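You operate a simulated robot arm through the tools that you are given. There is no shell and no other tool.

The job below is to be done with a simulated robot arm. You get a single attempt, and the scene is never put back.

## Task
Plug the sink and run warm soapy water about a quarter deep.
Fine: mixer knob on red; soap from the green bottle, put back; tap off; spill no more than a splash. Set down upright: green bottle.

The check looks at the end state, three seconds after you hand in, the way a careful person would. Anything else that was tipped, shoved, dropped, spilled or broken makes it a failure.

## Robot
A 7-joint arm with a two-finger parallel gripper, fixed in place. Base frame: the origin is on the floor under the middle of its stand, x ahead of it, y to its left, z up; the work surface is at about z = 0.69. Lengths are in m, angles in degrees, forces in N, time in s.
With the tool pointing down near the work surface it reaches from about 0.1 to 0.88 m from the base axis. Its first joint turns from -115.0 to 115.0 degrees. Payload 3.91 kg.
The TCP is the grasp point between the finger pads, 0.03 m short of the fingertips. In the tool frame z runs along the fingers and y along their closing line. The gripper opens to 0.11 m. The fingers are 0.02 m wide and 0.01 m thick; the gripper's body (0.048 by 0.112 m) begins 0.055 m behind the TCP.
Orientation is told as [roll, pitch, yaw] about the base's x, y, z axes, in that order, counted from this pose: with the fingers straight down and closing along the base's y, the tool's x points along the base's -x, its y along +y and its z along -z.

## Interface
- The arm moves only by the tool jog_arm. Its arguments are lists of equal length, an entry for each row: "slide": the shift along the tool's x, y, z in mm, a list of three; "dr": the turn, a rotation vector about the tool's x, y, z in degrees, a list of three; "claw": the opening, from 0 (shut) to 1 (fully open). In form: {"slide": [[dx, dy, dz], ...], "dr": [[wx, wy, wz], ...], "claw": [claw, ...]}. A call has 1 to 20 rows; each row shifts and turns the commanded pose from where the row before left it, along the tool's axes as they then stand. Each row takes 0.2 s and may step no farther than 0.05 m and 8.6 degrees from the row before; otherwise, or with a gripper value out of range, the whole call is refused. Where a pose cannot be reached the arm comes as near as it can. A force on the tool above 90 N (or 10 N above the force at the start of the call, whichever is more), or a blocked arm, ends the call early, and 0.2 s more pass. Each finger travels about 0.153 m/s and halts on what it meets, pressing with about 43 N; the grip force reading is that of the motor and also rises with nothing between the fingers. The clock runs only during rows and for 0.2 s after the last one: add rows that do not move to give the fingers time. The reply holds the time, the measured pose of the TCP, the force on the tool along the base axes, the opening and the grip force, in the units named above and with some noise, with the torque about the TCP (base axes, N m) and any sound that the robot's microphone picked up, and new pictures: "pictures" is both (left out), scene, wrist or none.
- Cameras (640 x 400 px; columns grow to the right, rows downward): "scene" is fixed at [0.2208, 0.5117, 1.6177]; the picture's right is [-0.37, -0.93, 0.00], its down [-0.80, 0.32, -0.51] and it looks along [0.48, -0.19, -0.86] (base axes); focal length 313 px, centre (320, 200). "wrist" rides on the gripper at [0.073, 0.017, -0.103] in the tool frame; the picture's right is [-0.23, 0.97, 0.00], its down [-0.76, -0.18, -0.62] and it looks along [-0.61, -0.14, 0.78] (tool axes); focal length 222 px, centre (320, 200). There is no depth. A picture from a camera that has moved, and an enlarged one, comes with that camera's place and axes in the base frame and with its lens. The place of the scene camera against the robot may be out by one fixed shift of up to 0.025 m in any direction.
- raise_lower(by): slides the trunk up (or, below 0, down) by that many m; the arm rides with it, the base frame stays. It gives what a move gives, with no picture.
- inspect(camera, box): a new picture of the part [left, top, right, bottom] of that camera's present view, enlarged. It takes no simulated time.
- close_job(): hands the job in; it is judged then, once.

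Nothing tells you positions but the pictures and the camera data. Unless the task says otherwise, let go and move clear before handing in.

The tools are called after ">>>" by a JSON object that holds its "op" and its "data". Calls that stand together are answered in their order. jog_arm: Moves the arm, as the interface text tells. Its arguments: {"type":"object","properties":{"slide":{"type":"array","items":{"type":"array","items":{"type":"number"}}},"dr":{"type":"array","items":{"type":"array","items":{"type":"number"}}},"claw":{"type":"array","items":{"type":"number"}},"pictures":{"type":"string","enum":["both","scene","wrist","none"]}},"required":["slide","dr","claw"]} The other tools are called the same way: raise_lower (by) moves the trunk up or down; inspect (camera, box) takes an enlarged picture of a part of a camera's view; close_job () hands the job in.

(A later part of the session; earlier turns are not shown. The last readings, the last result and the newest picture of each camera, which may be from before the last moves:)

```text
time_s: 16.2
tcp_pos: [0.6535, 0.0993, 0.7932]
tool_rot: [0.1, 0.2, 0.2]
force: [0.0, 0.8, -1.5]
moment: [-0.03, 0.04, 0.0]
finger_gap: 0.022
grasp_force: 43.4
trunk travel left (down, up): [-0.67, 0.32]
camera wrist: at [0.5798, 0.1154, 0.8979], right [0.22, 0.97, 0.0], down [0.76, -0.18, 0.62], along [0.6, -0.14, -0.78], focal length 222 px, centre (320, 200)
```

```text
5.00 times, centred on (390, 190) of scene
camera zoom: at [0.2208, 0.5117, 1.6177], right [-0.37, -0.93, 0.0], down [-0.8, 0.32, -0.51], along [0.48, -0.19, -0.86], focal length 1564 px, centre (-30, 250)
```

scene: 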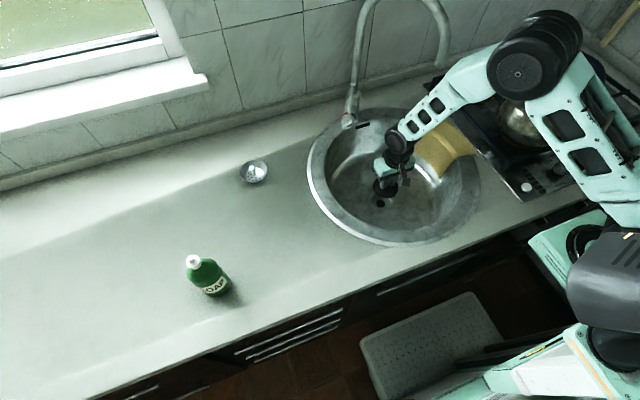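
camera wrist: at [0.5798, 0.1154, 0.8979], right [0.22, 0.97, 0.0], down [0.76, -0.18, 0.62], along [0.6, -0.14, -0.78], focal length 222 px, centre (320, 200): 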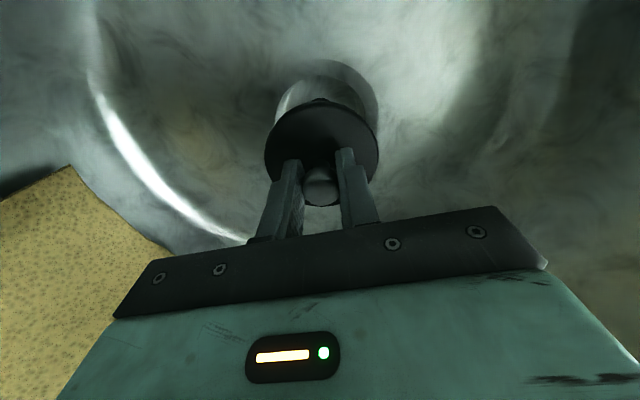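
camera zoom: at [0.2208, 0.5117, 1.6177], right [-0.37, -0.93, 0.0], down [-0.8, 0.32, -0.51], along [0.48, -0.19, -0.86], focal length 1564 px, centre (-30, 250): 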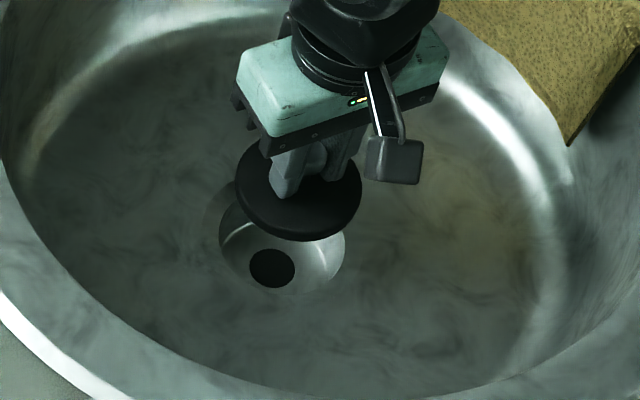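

The plug looks centred within a couple of millimetres. I lower it until its bottom is just above the floor, then re-check.

>>> {"op": "jog_arm", "data": {"slide": [[0, 1, 25], [0, 0, 18], [0, 0, 0]], "dr": [[0, 0, 0], [0, 0, 0], [0, 0, 0]], "claw": [0, 0, 0]}}

>>> {"op": "inspect", "data": {"camera": "wrist", "box": [240, 40, 400, 220]}}

>>> {"op": "inspect", "data": {"camera": "scene", "box": [360, 170, 410, 220]}}

```text
time_s: 17.0
tcp_pos: [0.6538, 0.1005, 0.7515]
tool_rot: [0.0, 0.2, 0.2]
force: [-0.9, 0.2, -1.0]
moment: [-0.04, 0.0, 0.01]
finger_gap: 0.022
grasp_force: 43.5
trunk travel left (down, up): [-0.67, 0.32]
camera wrist: at [0.5799, 0.117, 0.8548], right [0.22, 0.97, 0.0], down [0.76, -0.18, 0.62], along [0.61, -0.14, -0.78], focal length 222 px, centre (320, 200)
```

scene: 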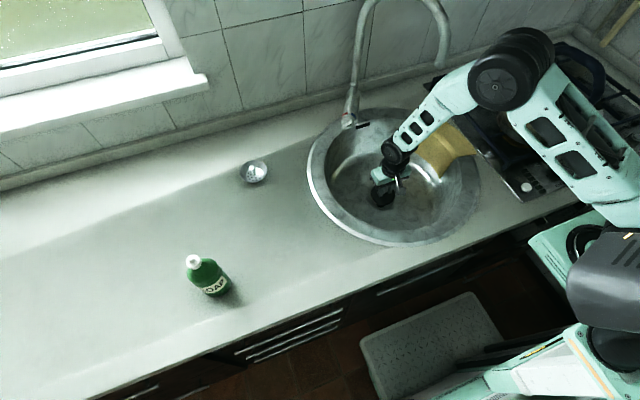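
wrist: 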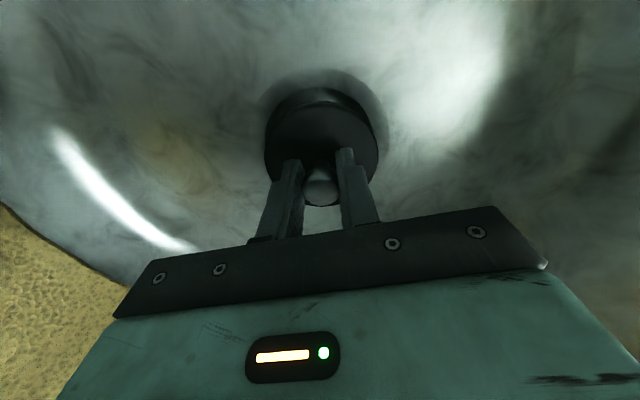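

```text
2.22 times, centred on (320, 130) of wrist
camera zoom: at [0.5799, 0.117, 0.8548], right [0.22, 0.97, 0.0], down [0.76, -0.18, 0.62], along [0.61, -0.14, -0.78], focal length 494 px, centre (320, 356)
```

zoom: 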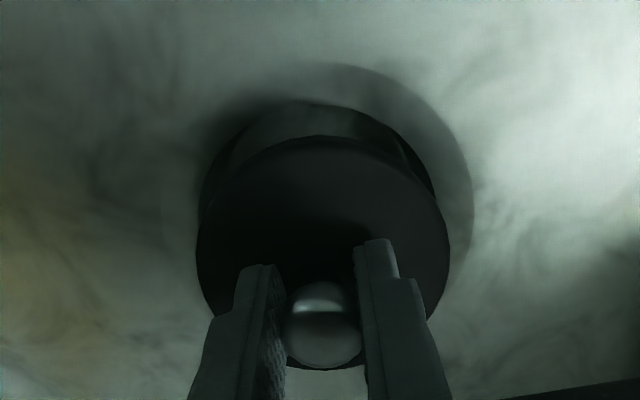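

```text
8.00 times, centred on (385, 195) of scene
camera zoom: at [0.2208, 0.5117, 1.6177], right [-0.37, -0.93, 0.0], down [-0.8, 0.32, -0.51], along [0.48, -0.19, -0.86], focal length 2503 px, centre (-200, 240)
```

zoom: 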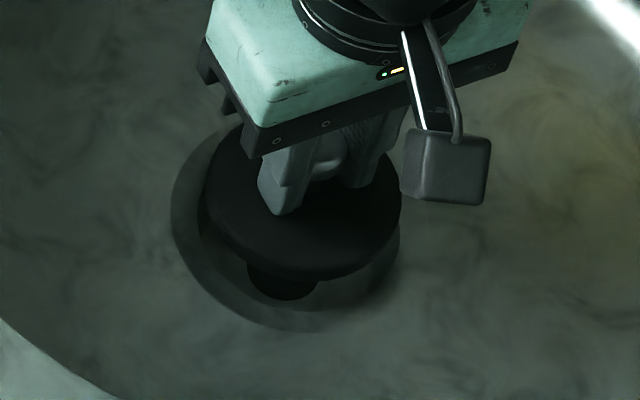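

Both views show the plug aligned with the cup to within about 1–2 mm. I lower in small steps, watching the force.

>>> {"op": "jog_arm", "data": {"slide": [[0, 0, 8], [0, 0, 6], [0, 0, 0]], "dr": [[0, 0, 0], [0, 0, 0], [0, 0, 0]], "claw": [0, 0, 0], "pictures": "none"}}

>>> {"op": "inspect", "data": {"camera": "wrist", "box": [240, 40, 400, 220]}}

>>> {"op": "inspect", "data": {"camera": "scene", "box": [360, 170, 410, 220]}}

```text
time_s: 17.8
tcp_pos: [0.6518, 0.0999, 0.7354]
tool_rot: [0.1, 0.1, 0.1]
force: [0.5, 0.2, -1.0]
moment: [0.04, 0.02, -0.01]
finger_gap: 0.0221
grasp_force: 43.1
trunk travel left (down, up): [-0.67, 0.32]
```

```text
2.22 times, centred on (320, 130) of wrist
camera zoom: at [0.5794, 0.1168, 0.8408], right [0.22, 0.97, 0.0], down [0.76, -0.18, 0.62], along [0.61, -0.14, -0.78], focal length 494 px, centre (320, 356)
```

zoom: 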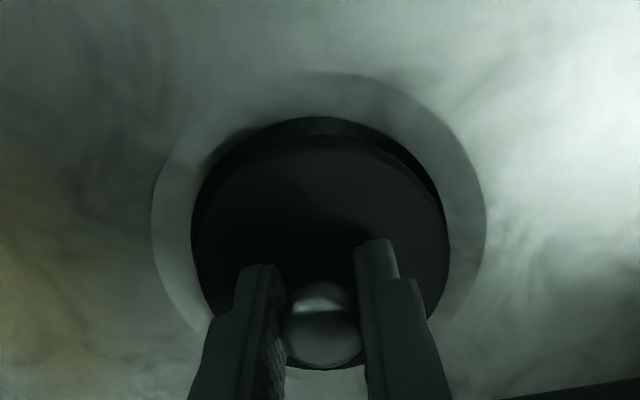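

```text
8.00 times, centred on (385, 195) of scene
camera zoom: at [0.2208, 0.5117, 1.6177], right [-0.37, -0.93, 0.0], down [-0.8, 0.32, -0.51], along [0.48, -0.19, -0.86], focal length 2503 px, centre (-200, 240)
```

zoom: 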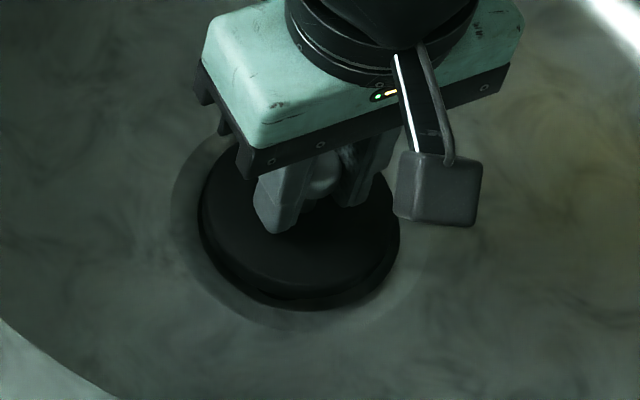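

The plug is entering the cup, concentric with the surrounding ring. I continue down gently.

>>> {"op": "jog_arm", "data": {"slide": [[0, 0, 5], [0, 0, 4], [0, 0, 0]], "dr": [[0, 0, 0], [0, 0, 0], [0, 0, 0]], "claw": [0, 0, 0], "pictures": "none"}}

>>> {"op": "inspect", "data": {"camera": "wrist", "box": [240, 40, 400, 220]}}

```text
time_s: 18.6
tcp_pos: [0.6535, 0.1008, 0.7267]
tool_rot: [0.1, 0.2, 0.2]
force: [-0.6, 0.9, -0.8]
moment: [0.01, 0.02, -0.02]
finger_gap: 0.0218
grasp_force: 43.0
trunk travel left (down, up): [-0.67, 0.32]
```

```text
2.22 times, centred on (320, 130) of wrist
camera zoom: at [0.5795, 0.1166, 0.8323], right [0.22, 0.97, 0.0], down [0.76, -0.18, 0.62], along [0.6, -0.14, -0.78], focal length 494 px, centre (320, 356)
```

zoom: 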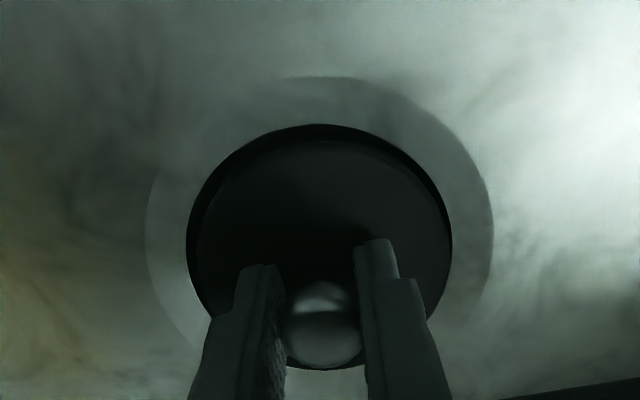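

It is still free-moving inside the cup. I keep lowering until I feel it seat.

>>> {"op": "jog_arm", "data": {"slide": [[0, 0, 3], [0, 0, 3], [0, 0, 0]], "dr": [[0, 0, 0], [0, 0, 0], [0, 0, 0]], "claw": [0, 0, 0], "pictures": "none"}}

>>> {"op": "jog_arm", "data": {"slide": [[0, 0, 2], [0, 0, 2], [0, 0, 0]], "dr": [[0, 0, 0], [0, 0, 0], [0, 0, 0]], "claw": [0, 0, 0], "pictures": "none"}}

>>> {"op": "inspect", "data": {"camera": "wrist", "box": [240, 40, 400, 220]}}

```text
time_s: 19.4
tcp_pos: [0.6532, 0.0996, 0.7215]
tool_rot: [0.1, 0.0, 0.3]
force: [0.2, -0.5, -1.4]
moment: [0.02, 0.01, -0.04]
finger_gap: 0.022
grasp_force: 43.3
trunk travel left (down, up): [-0.67, 0.32]
```

```text
time_s: 20.2
tcp_pos: [0.6513, 0.1007, 0.7167]
tool_rot: [0.1, 0.1, 0.3]
force: [-0.1, 0.2, 0.3]
moment: [0.04, 0.0, 0.0]
finger_gap: 0.0221
grasp_force: 42.8
trunk travel left (down, up): [-0.67, 0.32]
```

```text
2.22 times, centred on (320, 130) of wrist
camera zoom: at [0.5794, 0.1169, 0.822], right [0.22, 0.97, 0.0], down [0.76, -0.18, 0.62], along [0.61, -0.14, -0.78], focal length 494 px, centre (320, 356)
```

zoom: 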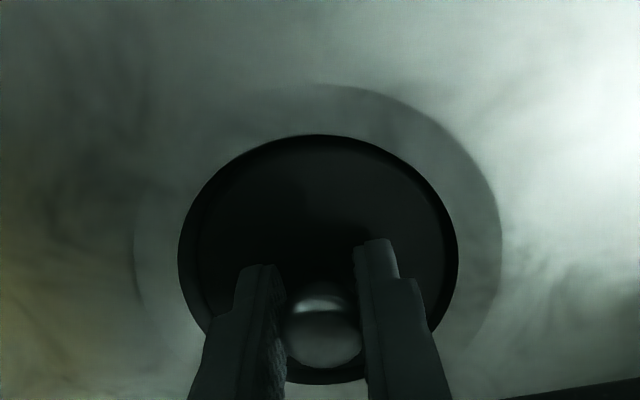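

The force has gone from about -1 N to about +0.3 N, which suggests it is starting to seat. I press a couple of millimetres more to confirm.

>>> {"op": "jog_arm", "data": {"slide": [[0, 0, 2], [0, 0, 0]], "dr": [[0, 0, 0], [0, 0, 0]], "claw": [0, 0], "pictures": "none"}}

>>> {"op": "jog_arm", "data": {"slide": [[0, 0, 2], [0, 0, 0]], "dr": [[0, 0, 0], [0, 0, 0]], "claw": [0, 0], "pictures": "none"}}

```text
time_s: 20.8
tcp_pos: [0.6514, 0.1021, 0.7147]
tool_rot: [0.1, 0.2, 0.2]
force: [0.5, -0.6, -0.7]
moment: [0.02, 0.03, 0.01]
finger_gap: 0.0221
grasp_force: 42.9
trunk travel left (down, up): [-0.67, 0.32]
```

```text
time_s: 21.4
tcp_pos: [0.6513, 0.1017, 0.7136]
tool_rot: [0.2, 0.1, 0.2]
force: [0.3, 0.7, -0.2]
moment: [0.01, -0.01, 0.04]
finger_gap: 0.0224
grasp_force: 43.0
trunk travel left (down, up): [-0.67, 0.32]
```

No clear contact yet. I continue in 2–3 mm steps.

>>> {"op": "jog_arm", "data": {"slide": [[0, 0, 3], [0, 0, 0]], "dr": [[0, 0, 0], [0, 0, 0]], "claw": [0, 0], "pictures": "none"}}

>>> {"op": "jog_arm", "data": {"slide": [[0, 0, 3], [0, 0, 0]], "dr": [[0, 0, 0], [0, 0, 0]], "claw": [0, 0]}}

>>> {"op": "inspect", "data": {"camera": "wrist", "box": [240, 40, 400, 220]}}

```text
time_s: 22.0
tcp_pos: [0.6516, 0.1, 0.7108]
tool_rot: [0.1, 0.1, 0.3]
force: [0.9, 0.6, -1.7]
moment: [0.02, -0.03, 0.01]
finger_gap: 0.022
grasp_force: 43.2
trunk travel left (down, up): [-0.67, 0.32]
```

```text
time_s: 22.6
tcp_pos: [0.6521, 0.1017, 0.7071]
tool_rot: [0.1, 0.1, 0.2]
force: [0.9, 0.7, -0.5]
moment: [0.02, -0.06, 0.01]
finger_gap: 0.022
grasp_force: 43.3
trunk travel left (down, up): [-0.67, 0.32]
camera wrist: at [0.5792, 0.1165, 0.8122], right [0.22, 0.97, 0.0], down [0.76, -0.18, 0.62], along [0.61, -0.14, -0.78], focal length 222 px, centre (320, 200)
```

scene: 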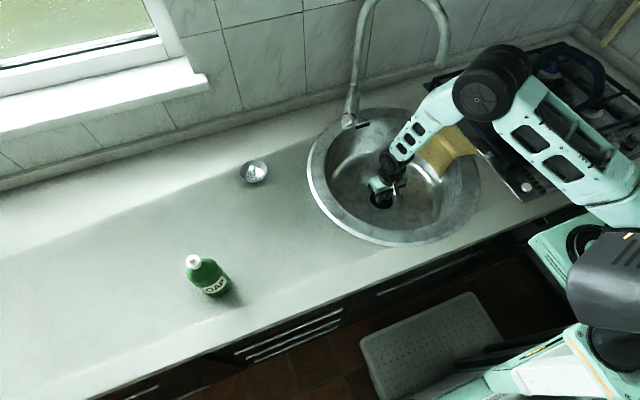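
wrist: 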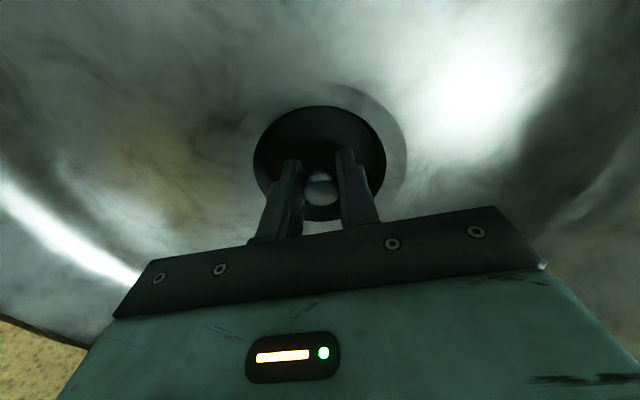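

```text
2.22 times, centred on (320, 130) of wrist
camera zoom: at [0.5792, 0.1165, 0.8122], right [0.22, 0.97, 0.0], down [0.76, -0.18, 0.62], along [0.61, -0.14, -0.78], focal length 494 px, centre (320, 356)
```

zoom: 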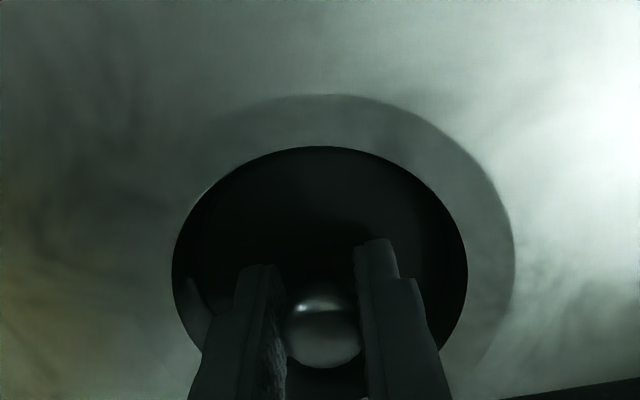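

By my estimate the cup is about 36 mm deep, so contact should be within a few more millimetres. I continue slowly.

>>> {"op": "jog_arm", "data": {"slide": [[0, 0, 2], [0, 0, 0]], "dr": [[0, 0, 0], [0, 0, 0]], "claw": [0, 0], "pictures": "none"}}

>>> {"op": "jog_arm", "data": {"slide": [[0, 0, 2], [0, 0, 0]], "dr": [[0, 0, 0], [0, 0, 0]], "claw": [0, 0], "pictures": "none"}}

>>> {"op": "jog_arm", "data": {"slide": [[0, 0, 2], [0, 0, 0]], "dr": [[0, 0, 0], [0, 0, 0]], "claw": [0, 0], "pictures": "none"}}

```text
time_s: 23.2
tcp_pos: [0.6526, 0.1014, 0.7073]
tool_rot: [0.1, 0.1, 0.2]
force: [-0.1, -0.8, 0.3]
moment: [0.02, 0.03, 0.01]
finger_gap: 0.0221
grasp_force: 43.3
trunk travel left (down, up): [-0.67, 0.32]
```

```text
time_s: 23.8
tcp_pos: [0.6523, 0.0991, 0.7041]
tool_rot: [0.0, 0.2, 0.2]
force: [0.2, -1.4, -0.6]
moment: [0.03, -0.03, 0.0]
finger_gap: 0.0221
grasp_force: 42.9
trunk travel left (down, up): [-0.67, 0.32]
```

```text
time_s: 24.4
tcp_pos: [0.6524, 0.1023, 0.7012]
tool_rot: [0.1, 0.3, 0.2]
force: [-0.8, 0.2, 0.1]
moment: [-0.02, -0.01, 0.0]
finger_gap: 0.022
grasp_force: 43.2
trunk travel left (down, up): [-0.67, 0.32]
```

Still free. I go a little further in the same small steps.

>>> {"op": "jog_arm", "data": {"slide": [[0, 0, 2], [0, 0, 0]], "dr": [[0, 0, 0], [0, 0, 0]], "claw": [0, 0], "pictures": "none"}}

>>> {"op": "jog_arm", "data": {"slide": [[0, 0, 2], [0, 0, 0]], "dr": [[0, 0, 0], [0, 0, 0]], "claw": [0, 0]}}

>>> {"op": "inspect", "data": {"camera": "wrist", "box": [240, 40, 400, 220]}}

>>> {"op": "inspect", "data": {"camera": "scene", "box": [350, 160, 420, 220]}}

```text
time_s: 25.0
tcp_pos: [0.6527, 0.1015, 0.699]
tool_rot: [0.2, 0.2, 0.1]
force: [0.0, 0.1, 0.4]
moment: [0.0, -0.03, -0.03]
finger_gap: 0.0219
grasp_force: 42.9
trunk travel left (down, up): [-0.67, 0.32]
```

```text
time_s: 25.6
tcp_pos: [0.6516, 0.1014, 0.6971]
tool_rot: [0.2, 0.1, 0.3]
force: [0.2, 0.1, 0.0]
moment: [0.0, 0.01, 0.0]
finger_gap: 0.0218
grasp_force: 42.7
trunk travel left (down, up): [-0.67, 0.32]
camera wrist: at [0.5794, 0.1171, 0.802], right [0.22, 0.97, 0.0], down [0.76, -0.18, 0.62], along [0.61, -0.14, -0.78], focal length 222 px, centre (320, 200)
```

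scene: 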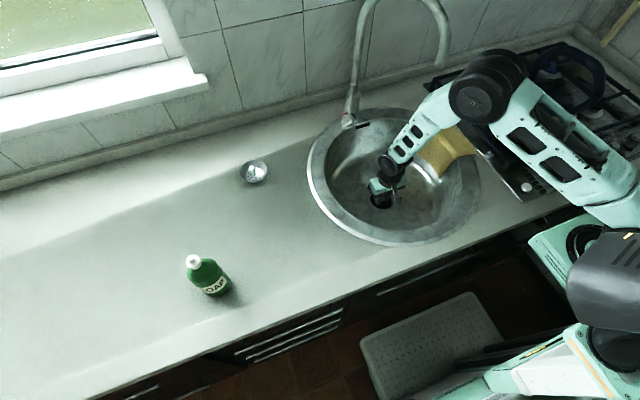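
wrist: 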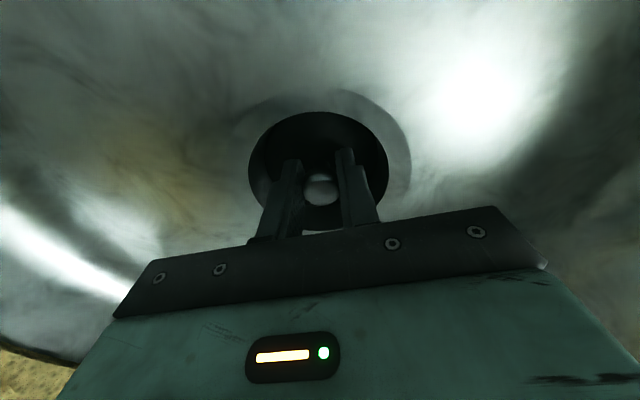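

```text
2.22 times, centred on (320, 130) of wrist
camera zoom: at [0.5794, 0.1171, 0.802], right [0.22, 0.97, 0.0], down [0.76, -0.18, 0.62], along [0.61, -0.14, -0.78], focal length 494 px, centre (320, 356)
```

zoom: 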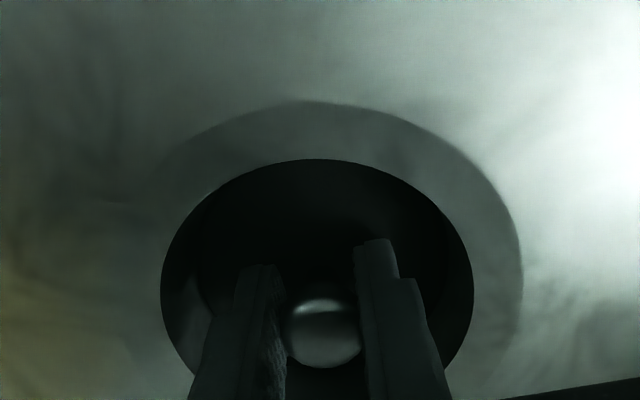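

```text
6.67 times, centred on (385, 190) of scene
camera zoom: at [0.2208, 0.5117, 1.6177], right [-0.37, -0.93, 0.0], down [-0.8, 0.32, -0.51], along [0.48, -0.19, -0.86], focal length 2086 px, centre (-113, 267)
```

zoom: 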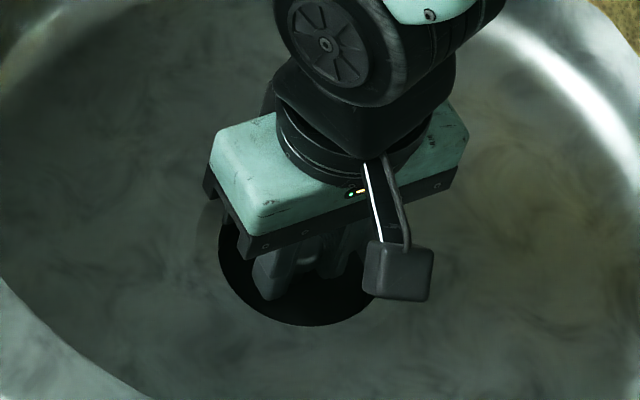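

The plug is deep in the cup with no resistance yet, and the gripper body is still 6 cm above the floor. I continue down.

>>> {"op": "jog_arm", "data": {"slide": [[0, 0, 2], [0, 0, 0]], "dr": [[0, 0, 0], [0, 0, 0]], "claw": [0, 0], "pictures": "none"}}

>>> {"op": "jog_arm", "data": {"slide": [[0, 0, 2], [0, 0, 0]], "dr": [[0, 0, 0], [0, 0, 0]], "claw": [0, 0], "pictures": "none"}}

>>> {"op": "jog_arm", "data": {"slide": [[0, 0, 2], [0, 0, 0]], "dr": [[0, 0, 0], [0, 0, 0]], "claw": [0, 0], "pictures": "none"}}

```text
time_s: 26.2
tcp_pos: [0.6526, 0.1011, 0.6982]
tool_rot: [0.2, 0.0, 0.2]
force: [-6.4, 0.1, 25.1]
moment: [-0.06, 0.28, 0.02]
finger_gap: 0.022
grasp_force: 42.8
trunk travel left (down, up): [-0.67, 0.32]
```

```text
time_s: 26.8
tcp_pos: [0.6533, 0.1015, 0.6968]
tool_rot: [0.2, -0.2, 0.2]
force: [-11.7, -4.1, 59.4]
moment: [-0.1, 0.34, -0.05]
finger_gap: 0.0221
grasp_force: 43.2
trunk travel left (down, up): [-0.67, 0.32]
```

```text
time_s: 27.4
tcp_pos: [0.6541, 0.1018, 0.697]
tool_rot: [0.3, -0.3, 0.2]
force: [-8.7, -5.2, 63.4]
moment: [-0.11, -0.3, -0.02]
finger_gap: 0.0221
grasp_force: 42.7
trunk travel left (down, up): [-0.67, 0.32]
```

The plug seated firmly at TCP z≈0.697 (63 N). I relax the push, open only a little because the fingertips are inside the cup, and withdraw straight up.

>>> {"op": "jog_arm", "data": {"slide": [[0, 0, -3], [0, 0, -2], [0, 0, 0], [0, 0, 0]], "dr": [[0, 0, 0], [0, 0, 0], [0, 0, 0], [0, 0, 0]], "claw": [0, 0.1, 0.4, 0.4], "pictures": "none"}}

>>> {"op": "jog_arm", "data": {"slide": [[0, 0, -10], [0, 0, -20], [0, 0, -20], [0, 0, -20], [0, 0, 0]], "dr": [[0, 0, 0], [0, 0, 0], [0, 0, 0], [0, 0, 0], [0, 0, 0]], "claw": [0.4, 0.4, 0.4, 0.4, 0.4]}}

>>> {"op": "inspect", "data": {"camera": "wrist", "box": [240, 40, 400, 220]}}

```text
time_s: 28.4
tcp_pos: [0.6519, 0.1019, 0.6959]
tool_rot: [0.1, 0.2, 0.2]
force: [0.3, 0.0, -0.6]
moment: [0.0, 0.04, 0.02]
finger_gap: 0.0434
grasp_force: 0.0
trunk travel left (down, up): [-0.67, 0.32]
```

```text
time_s: 29.6
tcp_pos: [0.6506, 0.1008, 0.7676]
tool_rot: [0.1, 0.2, 0.2]
force: [0.6, 0.5, 0.1]
moment: [0.0, 0.03, -0.02]
finger_gap: 0.0442
grasp_force: 0.0
trunk travel left (down, up): [-0.67, 0.32]
camera wrist: at [0.5795, 0.116, 0.8713], right [0.22, 0.97, 0.0], down [0.76, -0.18, 0.62], along [0.61, -0.14, -0.78], focal length 222 px, centre (320, 200)
```

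scene: 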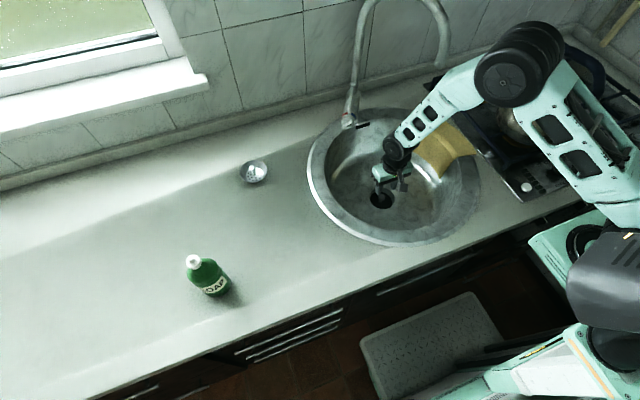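
wrist: 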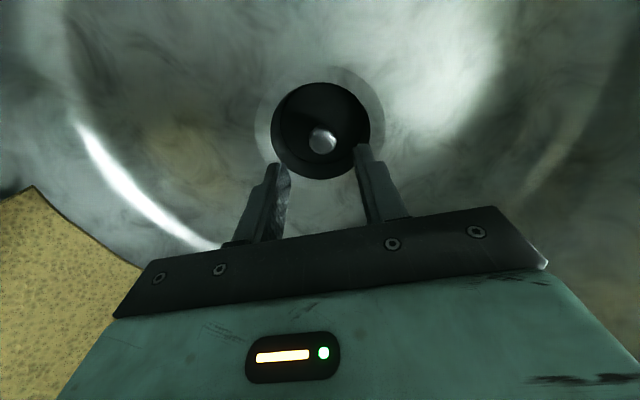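

```text
2.22 times, centred on (320, 130) of wrist
camera zoom: at [0.5795, 0.116, 0.8713], right [0.22, 0.97, 0.0], down [0.76, -0.18, 0.62], along [0.61, -0.14, -0.78], focal length 494 px, centre (320, 356)
```

zoom: 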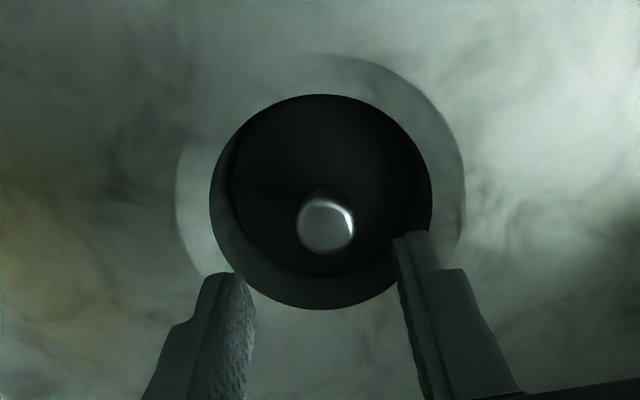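

The plug is seated in the drain cup and released. I retrace my path out of the bowl, staying clear of the spout, then raise the trunk to get a better arm shape for the tap.

>>> {"op": "jog_arm", "data": {"slide": [[35, 17, -10], [35, 17, -10], [35, 15, -10], [0, 0, -45], [0, 0, -45], [0, 0, 0]], "dr": [[0, 0, 0], [0, 0, 0], [0, 0, 0], [0, 0, 0], [0, 0, 0], [0, 0, 0]], "claw": [0.4, 0.4, 0.3, 0.2, 0.1, 0]}}

>>> {"op": "inspect", "data": {"camera": "scene", "box": [350, 150, 430, 230]}}

```text
time_s: 31.0
tcp_pos: [0.5482, 0.1474, 0.8891]
tool_rot: [0.1, 0.2, 0.2]
force: [-0.5, -0.8, 0.1]
moment: [-0.02, -0.02, -0.01]
finger_gap: 0.0001
grasp_force: 37.6
trunk travel left (down, up): [-0.67, 0.32]
camera wrist: at [0.4749, 0.164, 0.9925], right [0.22, 0.97, 0.0], down [0.76, -0.18, 0.62], along [0.61, -0.14, -0.78], focal length 222 px, centre (320, 200)
```

scene: 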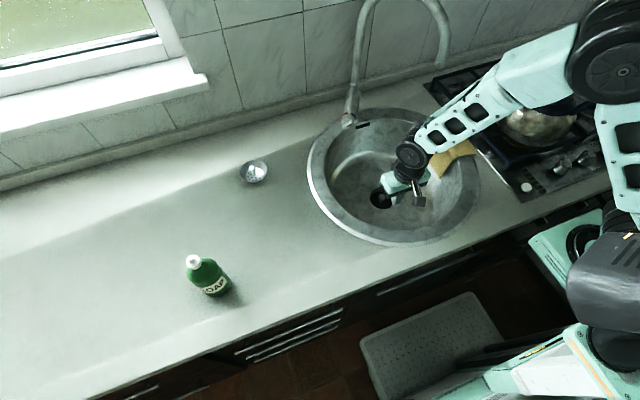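
wrist: 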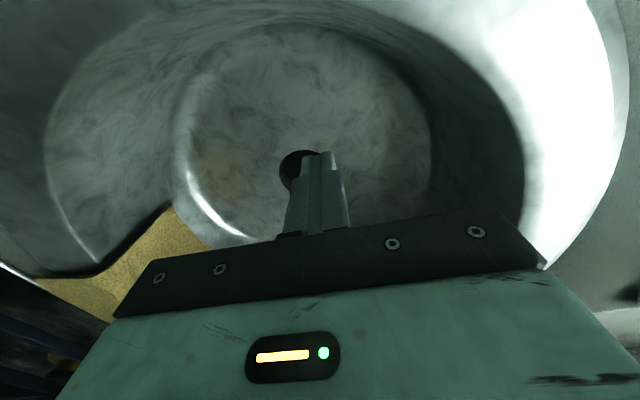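

```text
5.00 times, centred on (390, 190) of scene
camera zoom: at [0.2208, 0.5117, 1.6177], right [-0.37, -0.93, 0.0], down [-0.8, 0.32, -0.51], along [0.48, -0.19, -0.86], focal length 1564 px, centre (-30, 250)
```

zoom: 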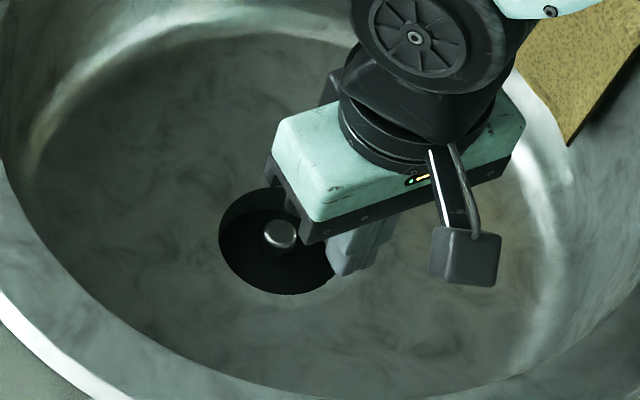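

The plug sits flat in the drain. I move up and to the left, away from the spout, and then raise the trunk.

>>> {"op": "jog_arm", "data": {"slide": [[20, 25, -35], [20, 25, -35], [20, 40, -20], [0, 48, 0], [0, 0, 0]], "dr": [[0, 0, 0], [0, 0, 0], [0, 0, 0], [0, 0, 0], [0, 0, 0]], "claw": [0, 0, 0, 0, 0], "pictures": "none"}}

>>> {"op": "raise_lower", "data": {"by": 0.25}}

>>> {"op": "inspect", "data": {"camera": "scene", "box": [0, 0, 640, 400]}}

```text
time_s: 32.2
tcp_pos: [0.4894, 0.285, 0.9793]
tool_rot: [0.1, 0.2, 0.1]
force: [-0.2, 0.7, -0.7]
moment: [-0.01, 0.07, 0.03]
finger_gap: 0.0002
grasp_force: 37.3
trunk travel left (down, up): [-0.67, 0.32]
```

```text
time_s: 34.8
tcp_pos: [0.4893, 0.2855, 1.2289]
tool_rot: [0.1, 0.2, 0.3]
force: [0.4, 0.0, -0.4]
moment: [0.01, -0.01, -0.01]
finger_gap: 0.0001
grasp_force: 37.7
trunk travel left (down, up): [-0.92, 0.07]
```

```text
1.00 times, centred on (320, 200) of scene (not enlarged: the box is as wide or as high as the picture)
camera zoom: at [0.2208, 0.5117, 1.6177], right [-0.37, -0.93, 0.0], down [-0.8, 0.32, -0.51], along [0.48, -0.19, -0.86], focal length 313 px, centre (320, 200)
```

zoom: 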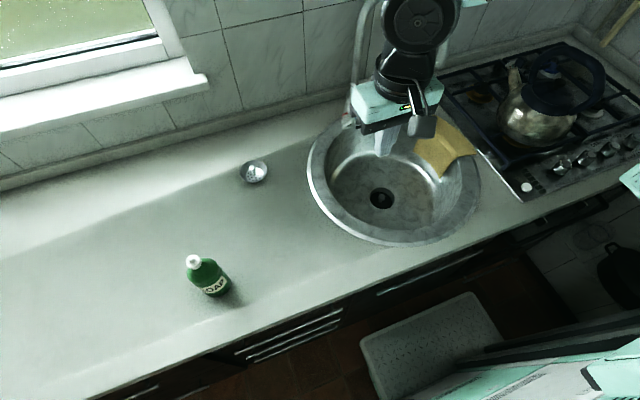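

The arm is up and clear. I now turn the tool so the closed fingers will point forward, right and down toward the front of the knob, first in yaw, then in pitch.

>>> {"op": "jog_arm", "data": {"slide": [[0, 0, 20], [0, 0, 20], [0, 0, 20], [0, 0, 20], [0, 0, 0], [0, 0, 0], [0, 0, 0], [0, 0, 0], [0, 0, 0]], "dr": [[0, 0, 8], [0, 0, 8], [0, 0, 8], [0, 0, 8], [0, -7, 0], [0, -7, 0], [0, -7, 0], [0, -7, 0], [0, 0, 0]], "claw": [0, 0, 0, 0, 0, 0, 0, 0, 0]}}

```text
time_s: 36.6
tcp_pos: [0.5651, 0.2331, 1.1713]
tool_rot: [2.8, -25.2, -44.8]
force: [-0.6, 0.1, 0.2]
moment: [0.04, -0.04, -0.01]
finger_gap: 0.0
grasp_force: 37.7
trunk travel left (down, up): [-0.92, 0.07]
stopped in row 9: the arm was blocked; the commanded pose is now the measured one
camera wrist: at [0.4955, 0.3178, 1.2355], right [0.82, 0.56, 0.14], down [0.16, -0.45, 0.88], along [0.55, -0.7, -0.46], focal length 222 px, centre (320, 200)
```

scene: 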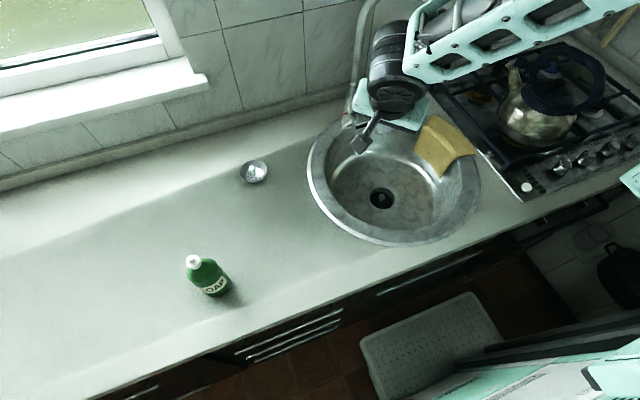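
wrist: 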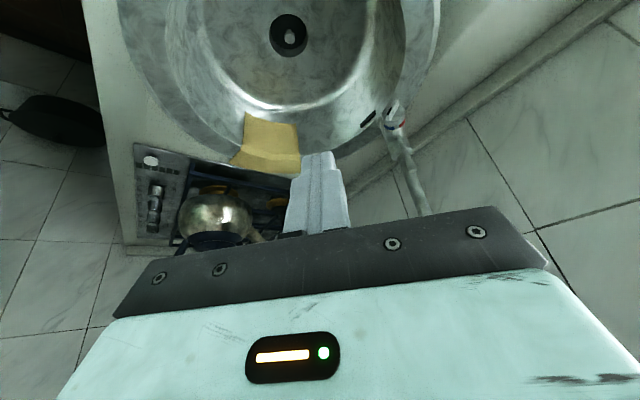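

The arm hit a limit again because with the trunk high the forearm is steep and the wrist is nearly straight. My estimate of the arm geometry says a lower trunk (flatter forearm) makes forward-tilted poses reachable. I back away, straighten the tool, and prepare to lower the trunk.

>>> {"op": "jog_arm", "data": {"slide": [[38, 0, -30], [38, 0, -30], [0, 0, 0], [0, 0, 0], [0, 0, 0], [0, 0, 0], [0, 0, 0]], "dr": [[0, 0, 0], [0, 0, 0], [2.8, 8, 0], [0, 8, 0], [0, 8, 0], [0, 1.2, -6], [0, 0, -6]], "claw": [0, 0, 0, 0, 0, 0, 0], "pictures": "scene"}}

```text
time_s: 37.2
tcp_pos: [0.5663, 0.2421, 1.1961]
tool_rot: [3.2, -24.2, -55.0]
force: [-0.1, -0.5, 0.4]
moment: [-0.02, 0.01, 0.0]
finger_gap: 0.0
grasp_force: 37.9
trunk travel left (down, up): [-0.92, 0.07]
stopped in row 3: the arm was blocked; the commanded pose is now the measured one
```

scene: 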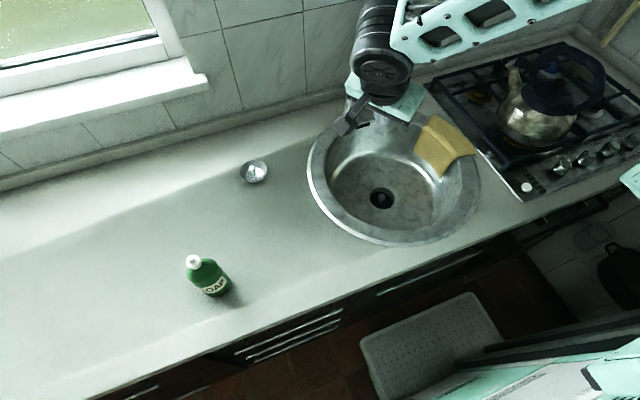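

Still against a limit, and yaw has drifted negative. I first unwind the tool's yaw, which should move away from the limit.

>>> {"op": "jog_arm", "data": {"slide": [[0, 0, 0], [0, 0, 0], [0, 0, 0], [0, 0, 0]], "dr": [[0, 0, -8], [0, 0, -8], [0, 0, -8], [0, 0, -8]], "claw": [0, 0, 0, 0], "pictures": "none"}}

```text
time_s: 38.2
tcp_pos: [0.5637, 0.2417, 1.1917]
tool_rot: [-11.7, -22.1, -19.3]
force: [-1.2, -0.1, -0.4]
moment: [0.0, 0.0, 0.04]
finger_gap: 0.0
grasp_force: 37.8
trunk travel left (down, up): [-0.92, 0.07]
```

That worked. I now undo the remaining tilt and yaw to get back to a plain vertical tool.

>>> {"op": "jog_arm", "data": {"slide": [[0, 0, 0], [0, 0, 0], [0, 0, 0], [0, 0, 0], [0, 0, 0], [0, 0, 0], [0, 0, 0], [0, 0, 0], [0, 0, 0]], "dr": [[-6, 0, 0], [-5.7, 0, 0], [0, 7.4, 0], [0, 7.4, 0], [0, 7.3, 0], [0, 0, -6.5], [0, 0, -6.5], [0, 0, -6.3], [0, 0, 0]], "claw": [0, 0, 0, 0, 0, 0, 0, 0, 0], "pictures": "scene"}}

```text
time_s: 40.2
tcp_pos: [0.5659, 0.2417, 1.1928]
tool_rot: [0.0, -0.1, -0.1]
force: [0.7, 0.7, 0.0]
moment: [0.0, -0.03, -0.02]
finger_gap: 0.0
grasp_force: 37.3
trunk travel left (down, up): [-0.92, 0.07]
```

scene: 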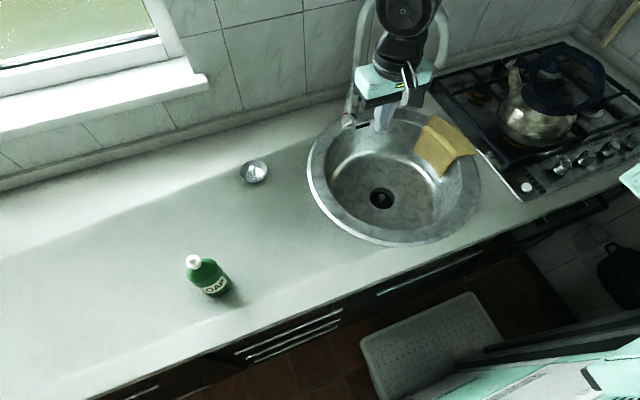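

Back to vertical. I move away to the left over open counter and up, then lower the trunk a good way.

>>> {"op": "jog_arm", "data": {"slide": [[25, 35, -20], [25, 35, -20], [25, 35, -20], [25, 35, -20], [0, 0, -40], [0, 0, -40], [0, 0, 0]], "dr": [[0, 0, 0], [0, 0, 0], [0, 0, 0], [0, 0, 0], [0, 0, 0], [0, 0, 0], [0, 0, 0]], "claw": [0, 0, 0, 0, 0, 0, 0], "pictures": "scene"}}

```text
time_s: 41.9
tcp_pos: [0.4658, 0.3799, 1.3544]
tool_rot: [0.2, 0.0, -0.3]
force: [0.2, -0.7, -0.4]
moment: [0.0, 0.0, -0.02]
finger_gap: 0.0
grasp_force: 38.3
trunk travel left (down, up): [-0.92, 0.07]
```

scene: 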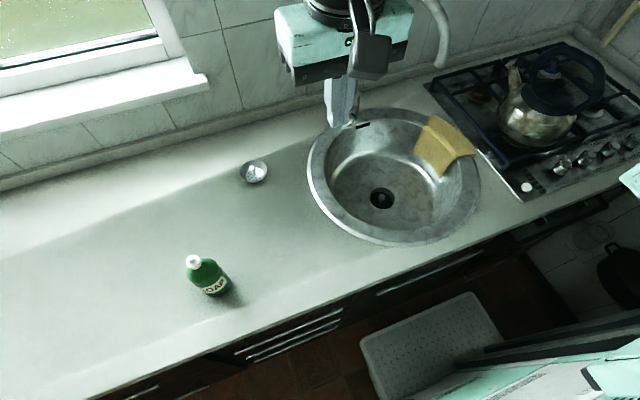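

Clear of everything. I lower the trunk by 0.36 m, which brings the TCP to about z≈0.99 over open counter.

>>> {"op": "raise_lower", "data": {"by": -0.36}}

>>> {"op": "inspect", "data": {"camera": "scene", "box": [0, 0, 640, 400]}}

```text
time_s: 45.4
tcp_pos: [0.4654, 0.381, 0.9946]
tool_rot: [0.1, -0.1, -0.3]
force: [-0.8, -0.1, -0.7]
moment: [-0.03, 0.0, -0.03]
finger_gap: 0.0
grasp_force: 37.9
trunk travel left (down, up): [-0.56, 0.43]
```

```text
1.00 times, centred on (320, 200) of scene (not enlarged: the box is as wide or as high as the picture)
camera zoom: at [0.2208, 0.5117, 1.6177], right [-0.37, -0.93, 0.0], down [-0.8, 0.32, -0.51], along [0.48, -0.19, -0.86], focal length 313 px, centre (320, 200)
```

zoom: 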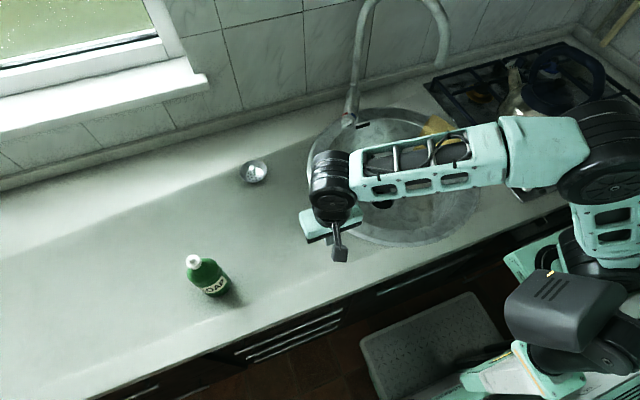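

The forearm is now flatter. One more lowering of about 0.14 m should give a comfortable wrist bend for a forward-tilted tool at the tap. I lift the tool first, then lower the trunk.

>>> {"op": "jog_arm", "data": {"slide": [[-15, 0, -45], [-15, 0, -45], [-15, 0, -45], [0, 0, 0]], "dr": [[0, 0, 0], [0, 0, 0], [0, 0, 0], [0, 0, 0]], "claw": [0, 0, 0, 0], "pictures": "none"}}

>>> {"op": "raise_lower", "data": {"by": -0.14}}

>>> {"op": "inspect", "data": {"camera": "scene", "box": [0, 0, 640, 400]}}

```text
time_s: 46.4
tcp_pos: [0.5101, 0.3789, 1.1311]
tool_rot: [0.1, -0.1, -0.3]
force: [0.2, -0.9, -0.5]
moment: [-0.01, 0.01, -0.01]
finger_gap: 0.0
grasp_force: 37.2
trunk travel left (down, up): [-0.56, 0.43]
```

```text
time_s: 48.0
tcp_pos: [0.5099, 0.3806, 0.9893]
tool_rot: [0.0, -0.1, -0.3]
force: [-0.6, -0.9, 0.0]
moment: [-0.01, 0.02, 0.0]
finger_gap: 0.0001
grasp_force: 38.0
trunk travel left (down, up): [-0.42, 0.57]
```

```text
1.00 times, centred on (320, 200) of scene (not enlarged: the box is as wide or as high as the picture)
camera zoom: at [0.2208, 0.5117, 1.6177], right [-0.37, -0.93, 0.0], down [-0.8, 0.32, -0.51], along [0.48, -0.19, -0.86], focal length 313 px, centre (320, 200)
```

zoom: 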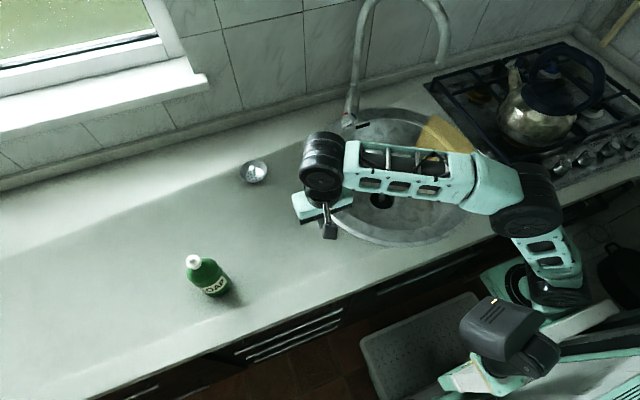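

The posture looks right. I pitch the tool forward while moving closer to the tap, staying on its left.

>>> {"op": "jog_arm", "data": {"slide": [[-10, -10, -10], [-10, -10, -10], [-10, -10, 0], [-10, -10, 0], [0, 0, 0]], "dr": [[0, -7.5, 0], [0, -7.5, 0], [0, -7.5, 0], [0, -7.5, 0], [0, 0, 0]], "claw": [0, 0, 0, 0, 0]}}

```text
time_s: 49.2
tcp_pos: [0.5475, 0.3409, 1.0175]
tool_rot: [0.1, -30.1, -0.3]
force: [1.0, -0.3, 0.0]
moment: [0.0, -0.03, 0.0]
finger_gap: 0.0
grasp_force: 37.7
trunk travel left (down, up): [-0.42, 0.57]
camera wrist: at [0.4319, 0.3564, 1.0717], right [0.2, 0.97, 0.12], down [0.34, -0.18, 0.92], along [0.92, -0.14, -0.37], focal length 222 px, centre (320, 200)
```

scene: 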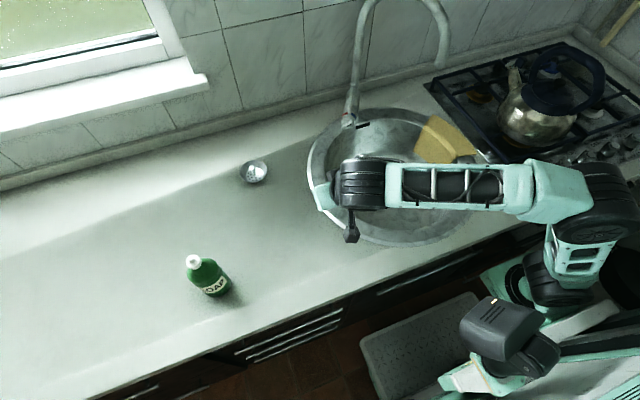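
wrist: 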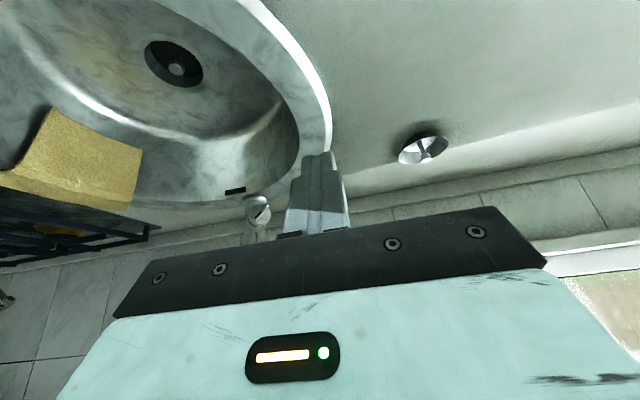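

The tilt works in this posture. I enlarge the knob in this nearly frontal view.

>>> {"op": "inspect", "data": {"camera": "wrist", "box": [225, 180, 285, 240]}}

```text
6.67 times, centred on (255, 210) of wrist
camera zoom: at [0.4319, 0.3564, 1.0717], right [0.2, 0.97, 0.12], down [0.34, -0.18, 0.92], along [0.92, -0.14, -0.37], focal length 1481 px, centre (753, 133)
```

zoom: 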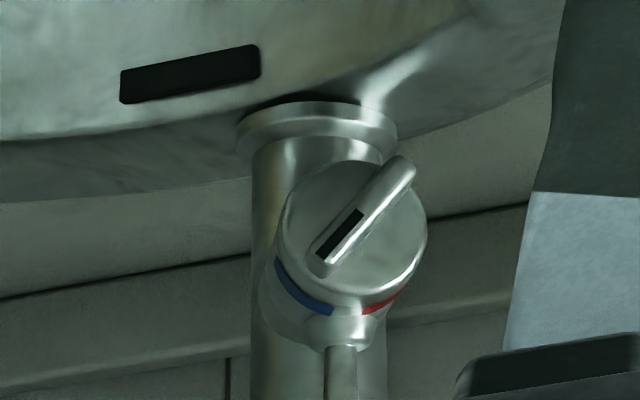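

Re-triangulating with this better baseline gives knob face centre (0.810, 0.178, 0.926), with the barrel axis pointing about 30° left of straight at the robot and a vertical lever rod up to z≈1.03. The pointer sits about 45° on the blue side. I yaw the tool -30° so its faces line up with the knob.

>>> {"op": "jog_arm", "data": {"slide": [[0, 0, 0], [0, 0, 0], [0, 0, 0], [0, 0, 0], [0, 0, 0]], "dr": [[3.75, 0, 6.5], [3.75, 0, 6.5], [3.75, 0, 6.5], [3.75, 0, 6.5], [0, 0, 0]], "claw": [0, 0, 0, 0, 0]}}

```text
time_s: 50.4
tcp_pos: [0.5479, 0.3403, 1.0178]
tool_rot: [0.3, -30.0, -30.6]
force: [-0.1, -0.1, -0.3]
moment: [-0.01, 0.02, 0.01]
finger_gap: 0.0
grasp_force: 37.8
trunk travel left (down, up): [-0.42, 0.57]
camera wrist: at [0.4563, 0.4119, 1.0714], right [0.66, 0.74, 0.12], down [0.21, -0.33, 0.92], along [0.72, -0.58, -0.37], focal length 222 px, centre (320, 200)
```

scene: 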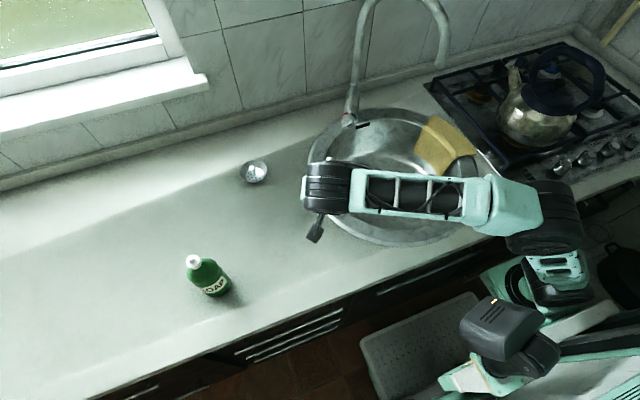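
wrist: 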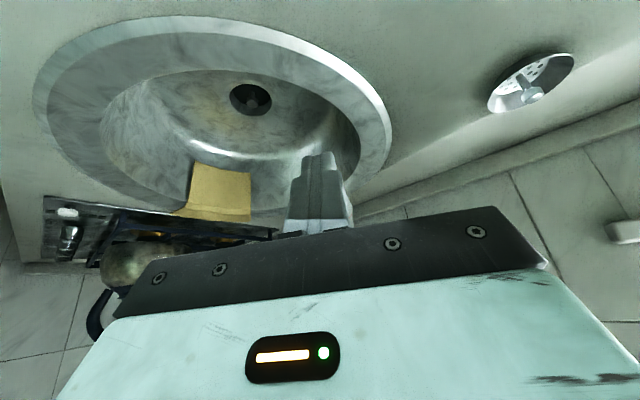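

The aligned pose is reachable. I advance along a straight line toward the front of the knob, stopping about 10 cm short.

>>> {"op": "jog_arm", "data": {"slide": [[-28.2, -7.9, 28.5], [-28.2, -7.9, 28.5], [-28.2, -7.9, 28.5], [-28.2, -7.9, 28.5], [-28.2, -7.9, 28.5], [0, 0, 0]], "dr": [[0, 0, 0], [0, 0, 0], [0, 0, 0], [0, 0, 0], [0, 0, 0], [0, 0, 0]], "claw": [0, 0, 0, 0, 0, 0]}}

>>> {"op": "inspect", "data": {"camera": "wrist", "box": [260, 100, 420, 240]}}

>>> {"op": "inspect", "data": {"camera": "scene", "box": [310, 60, 470, 200]}}

```text
time_s: 51.8
tcp_pos: [0.6945, 0.2085, 0.9666]
tool_rot: [0.3, -30.0, -30.3]
force: [-0.3, -0.7, 0.0]
moment: [0.02, 0.02, -0.01]
finger_gap: 0.0
grasp_force: 37.7
trunk travel left (down, up): [-0.42, 0.57]
camera wrist: at [0.6042, 0.2805, 1.0202], right [0.66, 0.74, 0.12], down [0.21, -0.33, 0.92], along [0.72, -0.58, -0.37], focal length 222 px, centre (320, 200)
```

scene: 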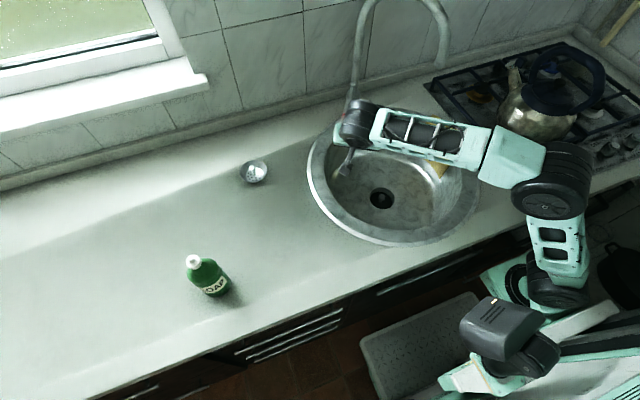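
wrist: 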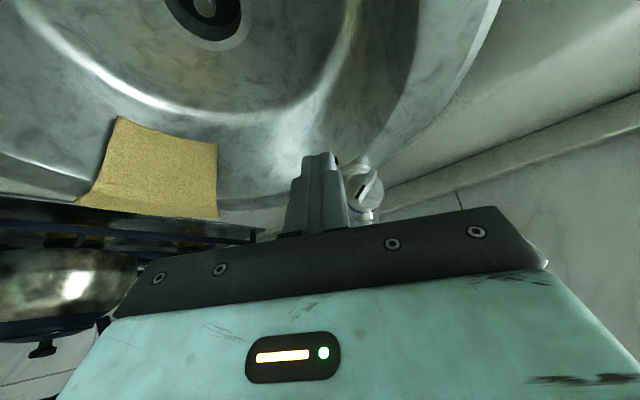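

```text
2.86 times, centred on (340, 170) of wrist
camera zoom: at [0.6042, 0.2805, 1.0202], right [0.66, 0.74, 0.12], down [0.21, -0.33, 0.92], along [0.72, -0.58, -0.37], focal length 635 px, centre (263, 286)
```

zoom: 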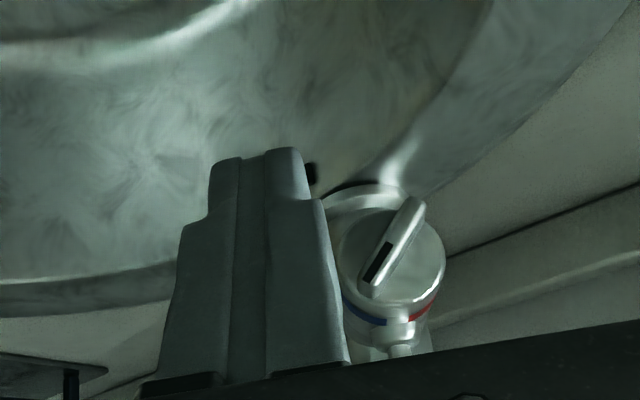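

```text
2.86 times, centred on (390, 130) of scene
camera zoom: at [0.2208, 0.5117, 1.6177], right [-0.37, -0.93, 0.0], down [-0.8, 0.32, -0.51], along [0.48, -0.19, -0.86], focal length 894 px, centre (120, 400)
```

zoom: 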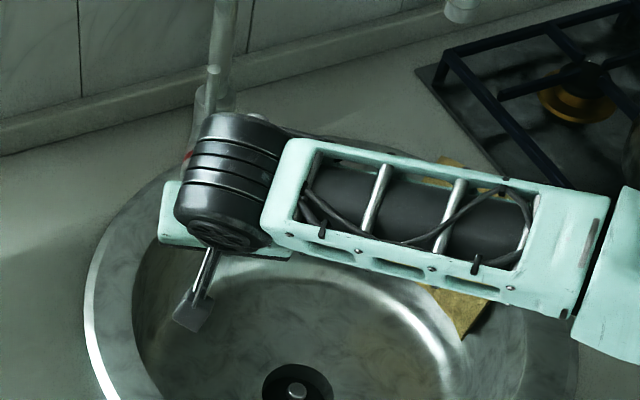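

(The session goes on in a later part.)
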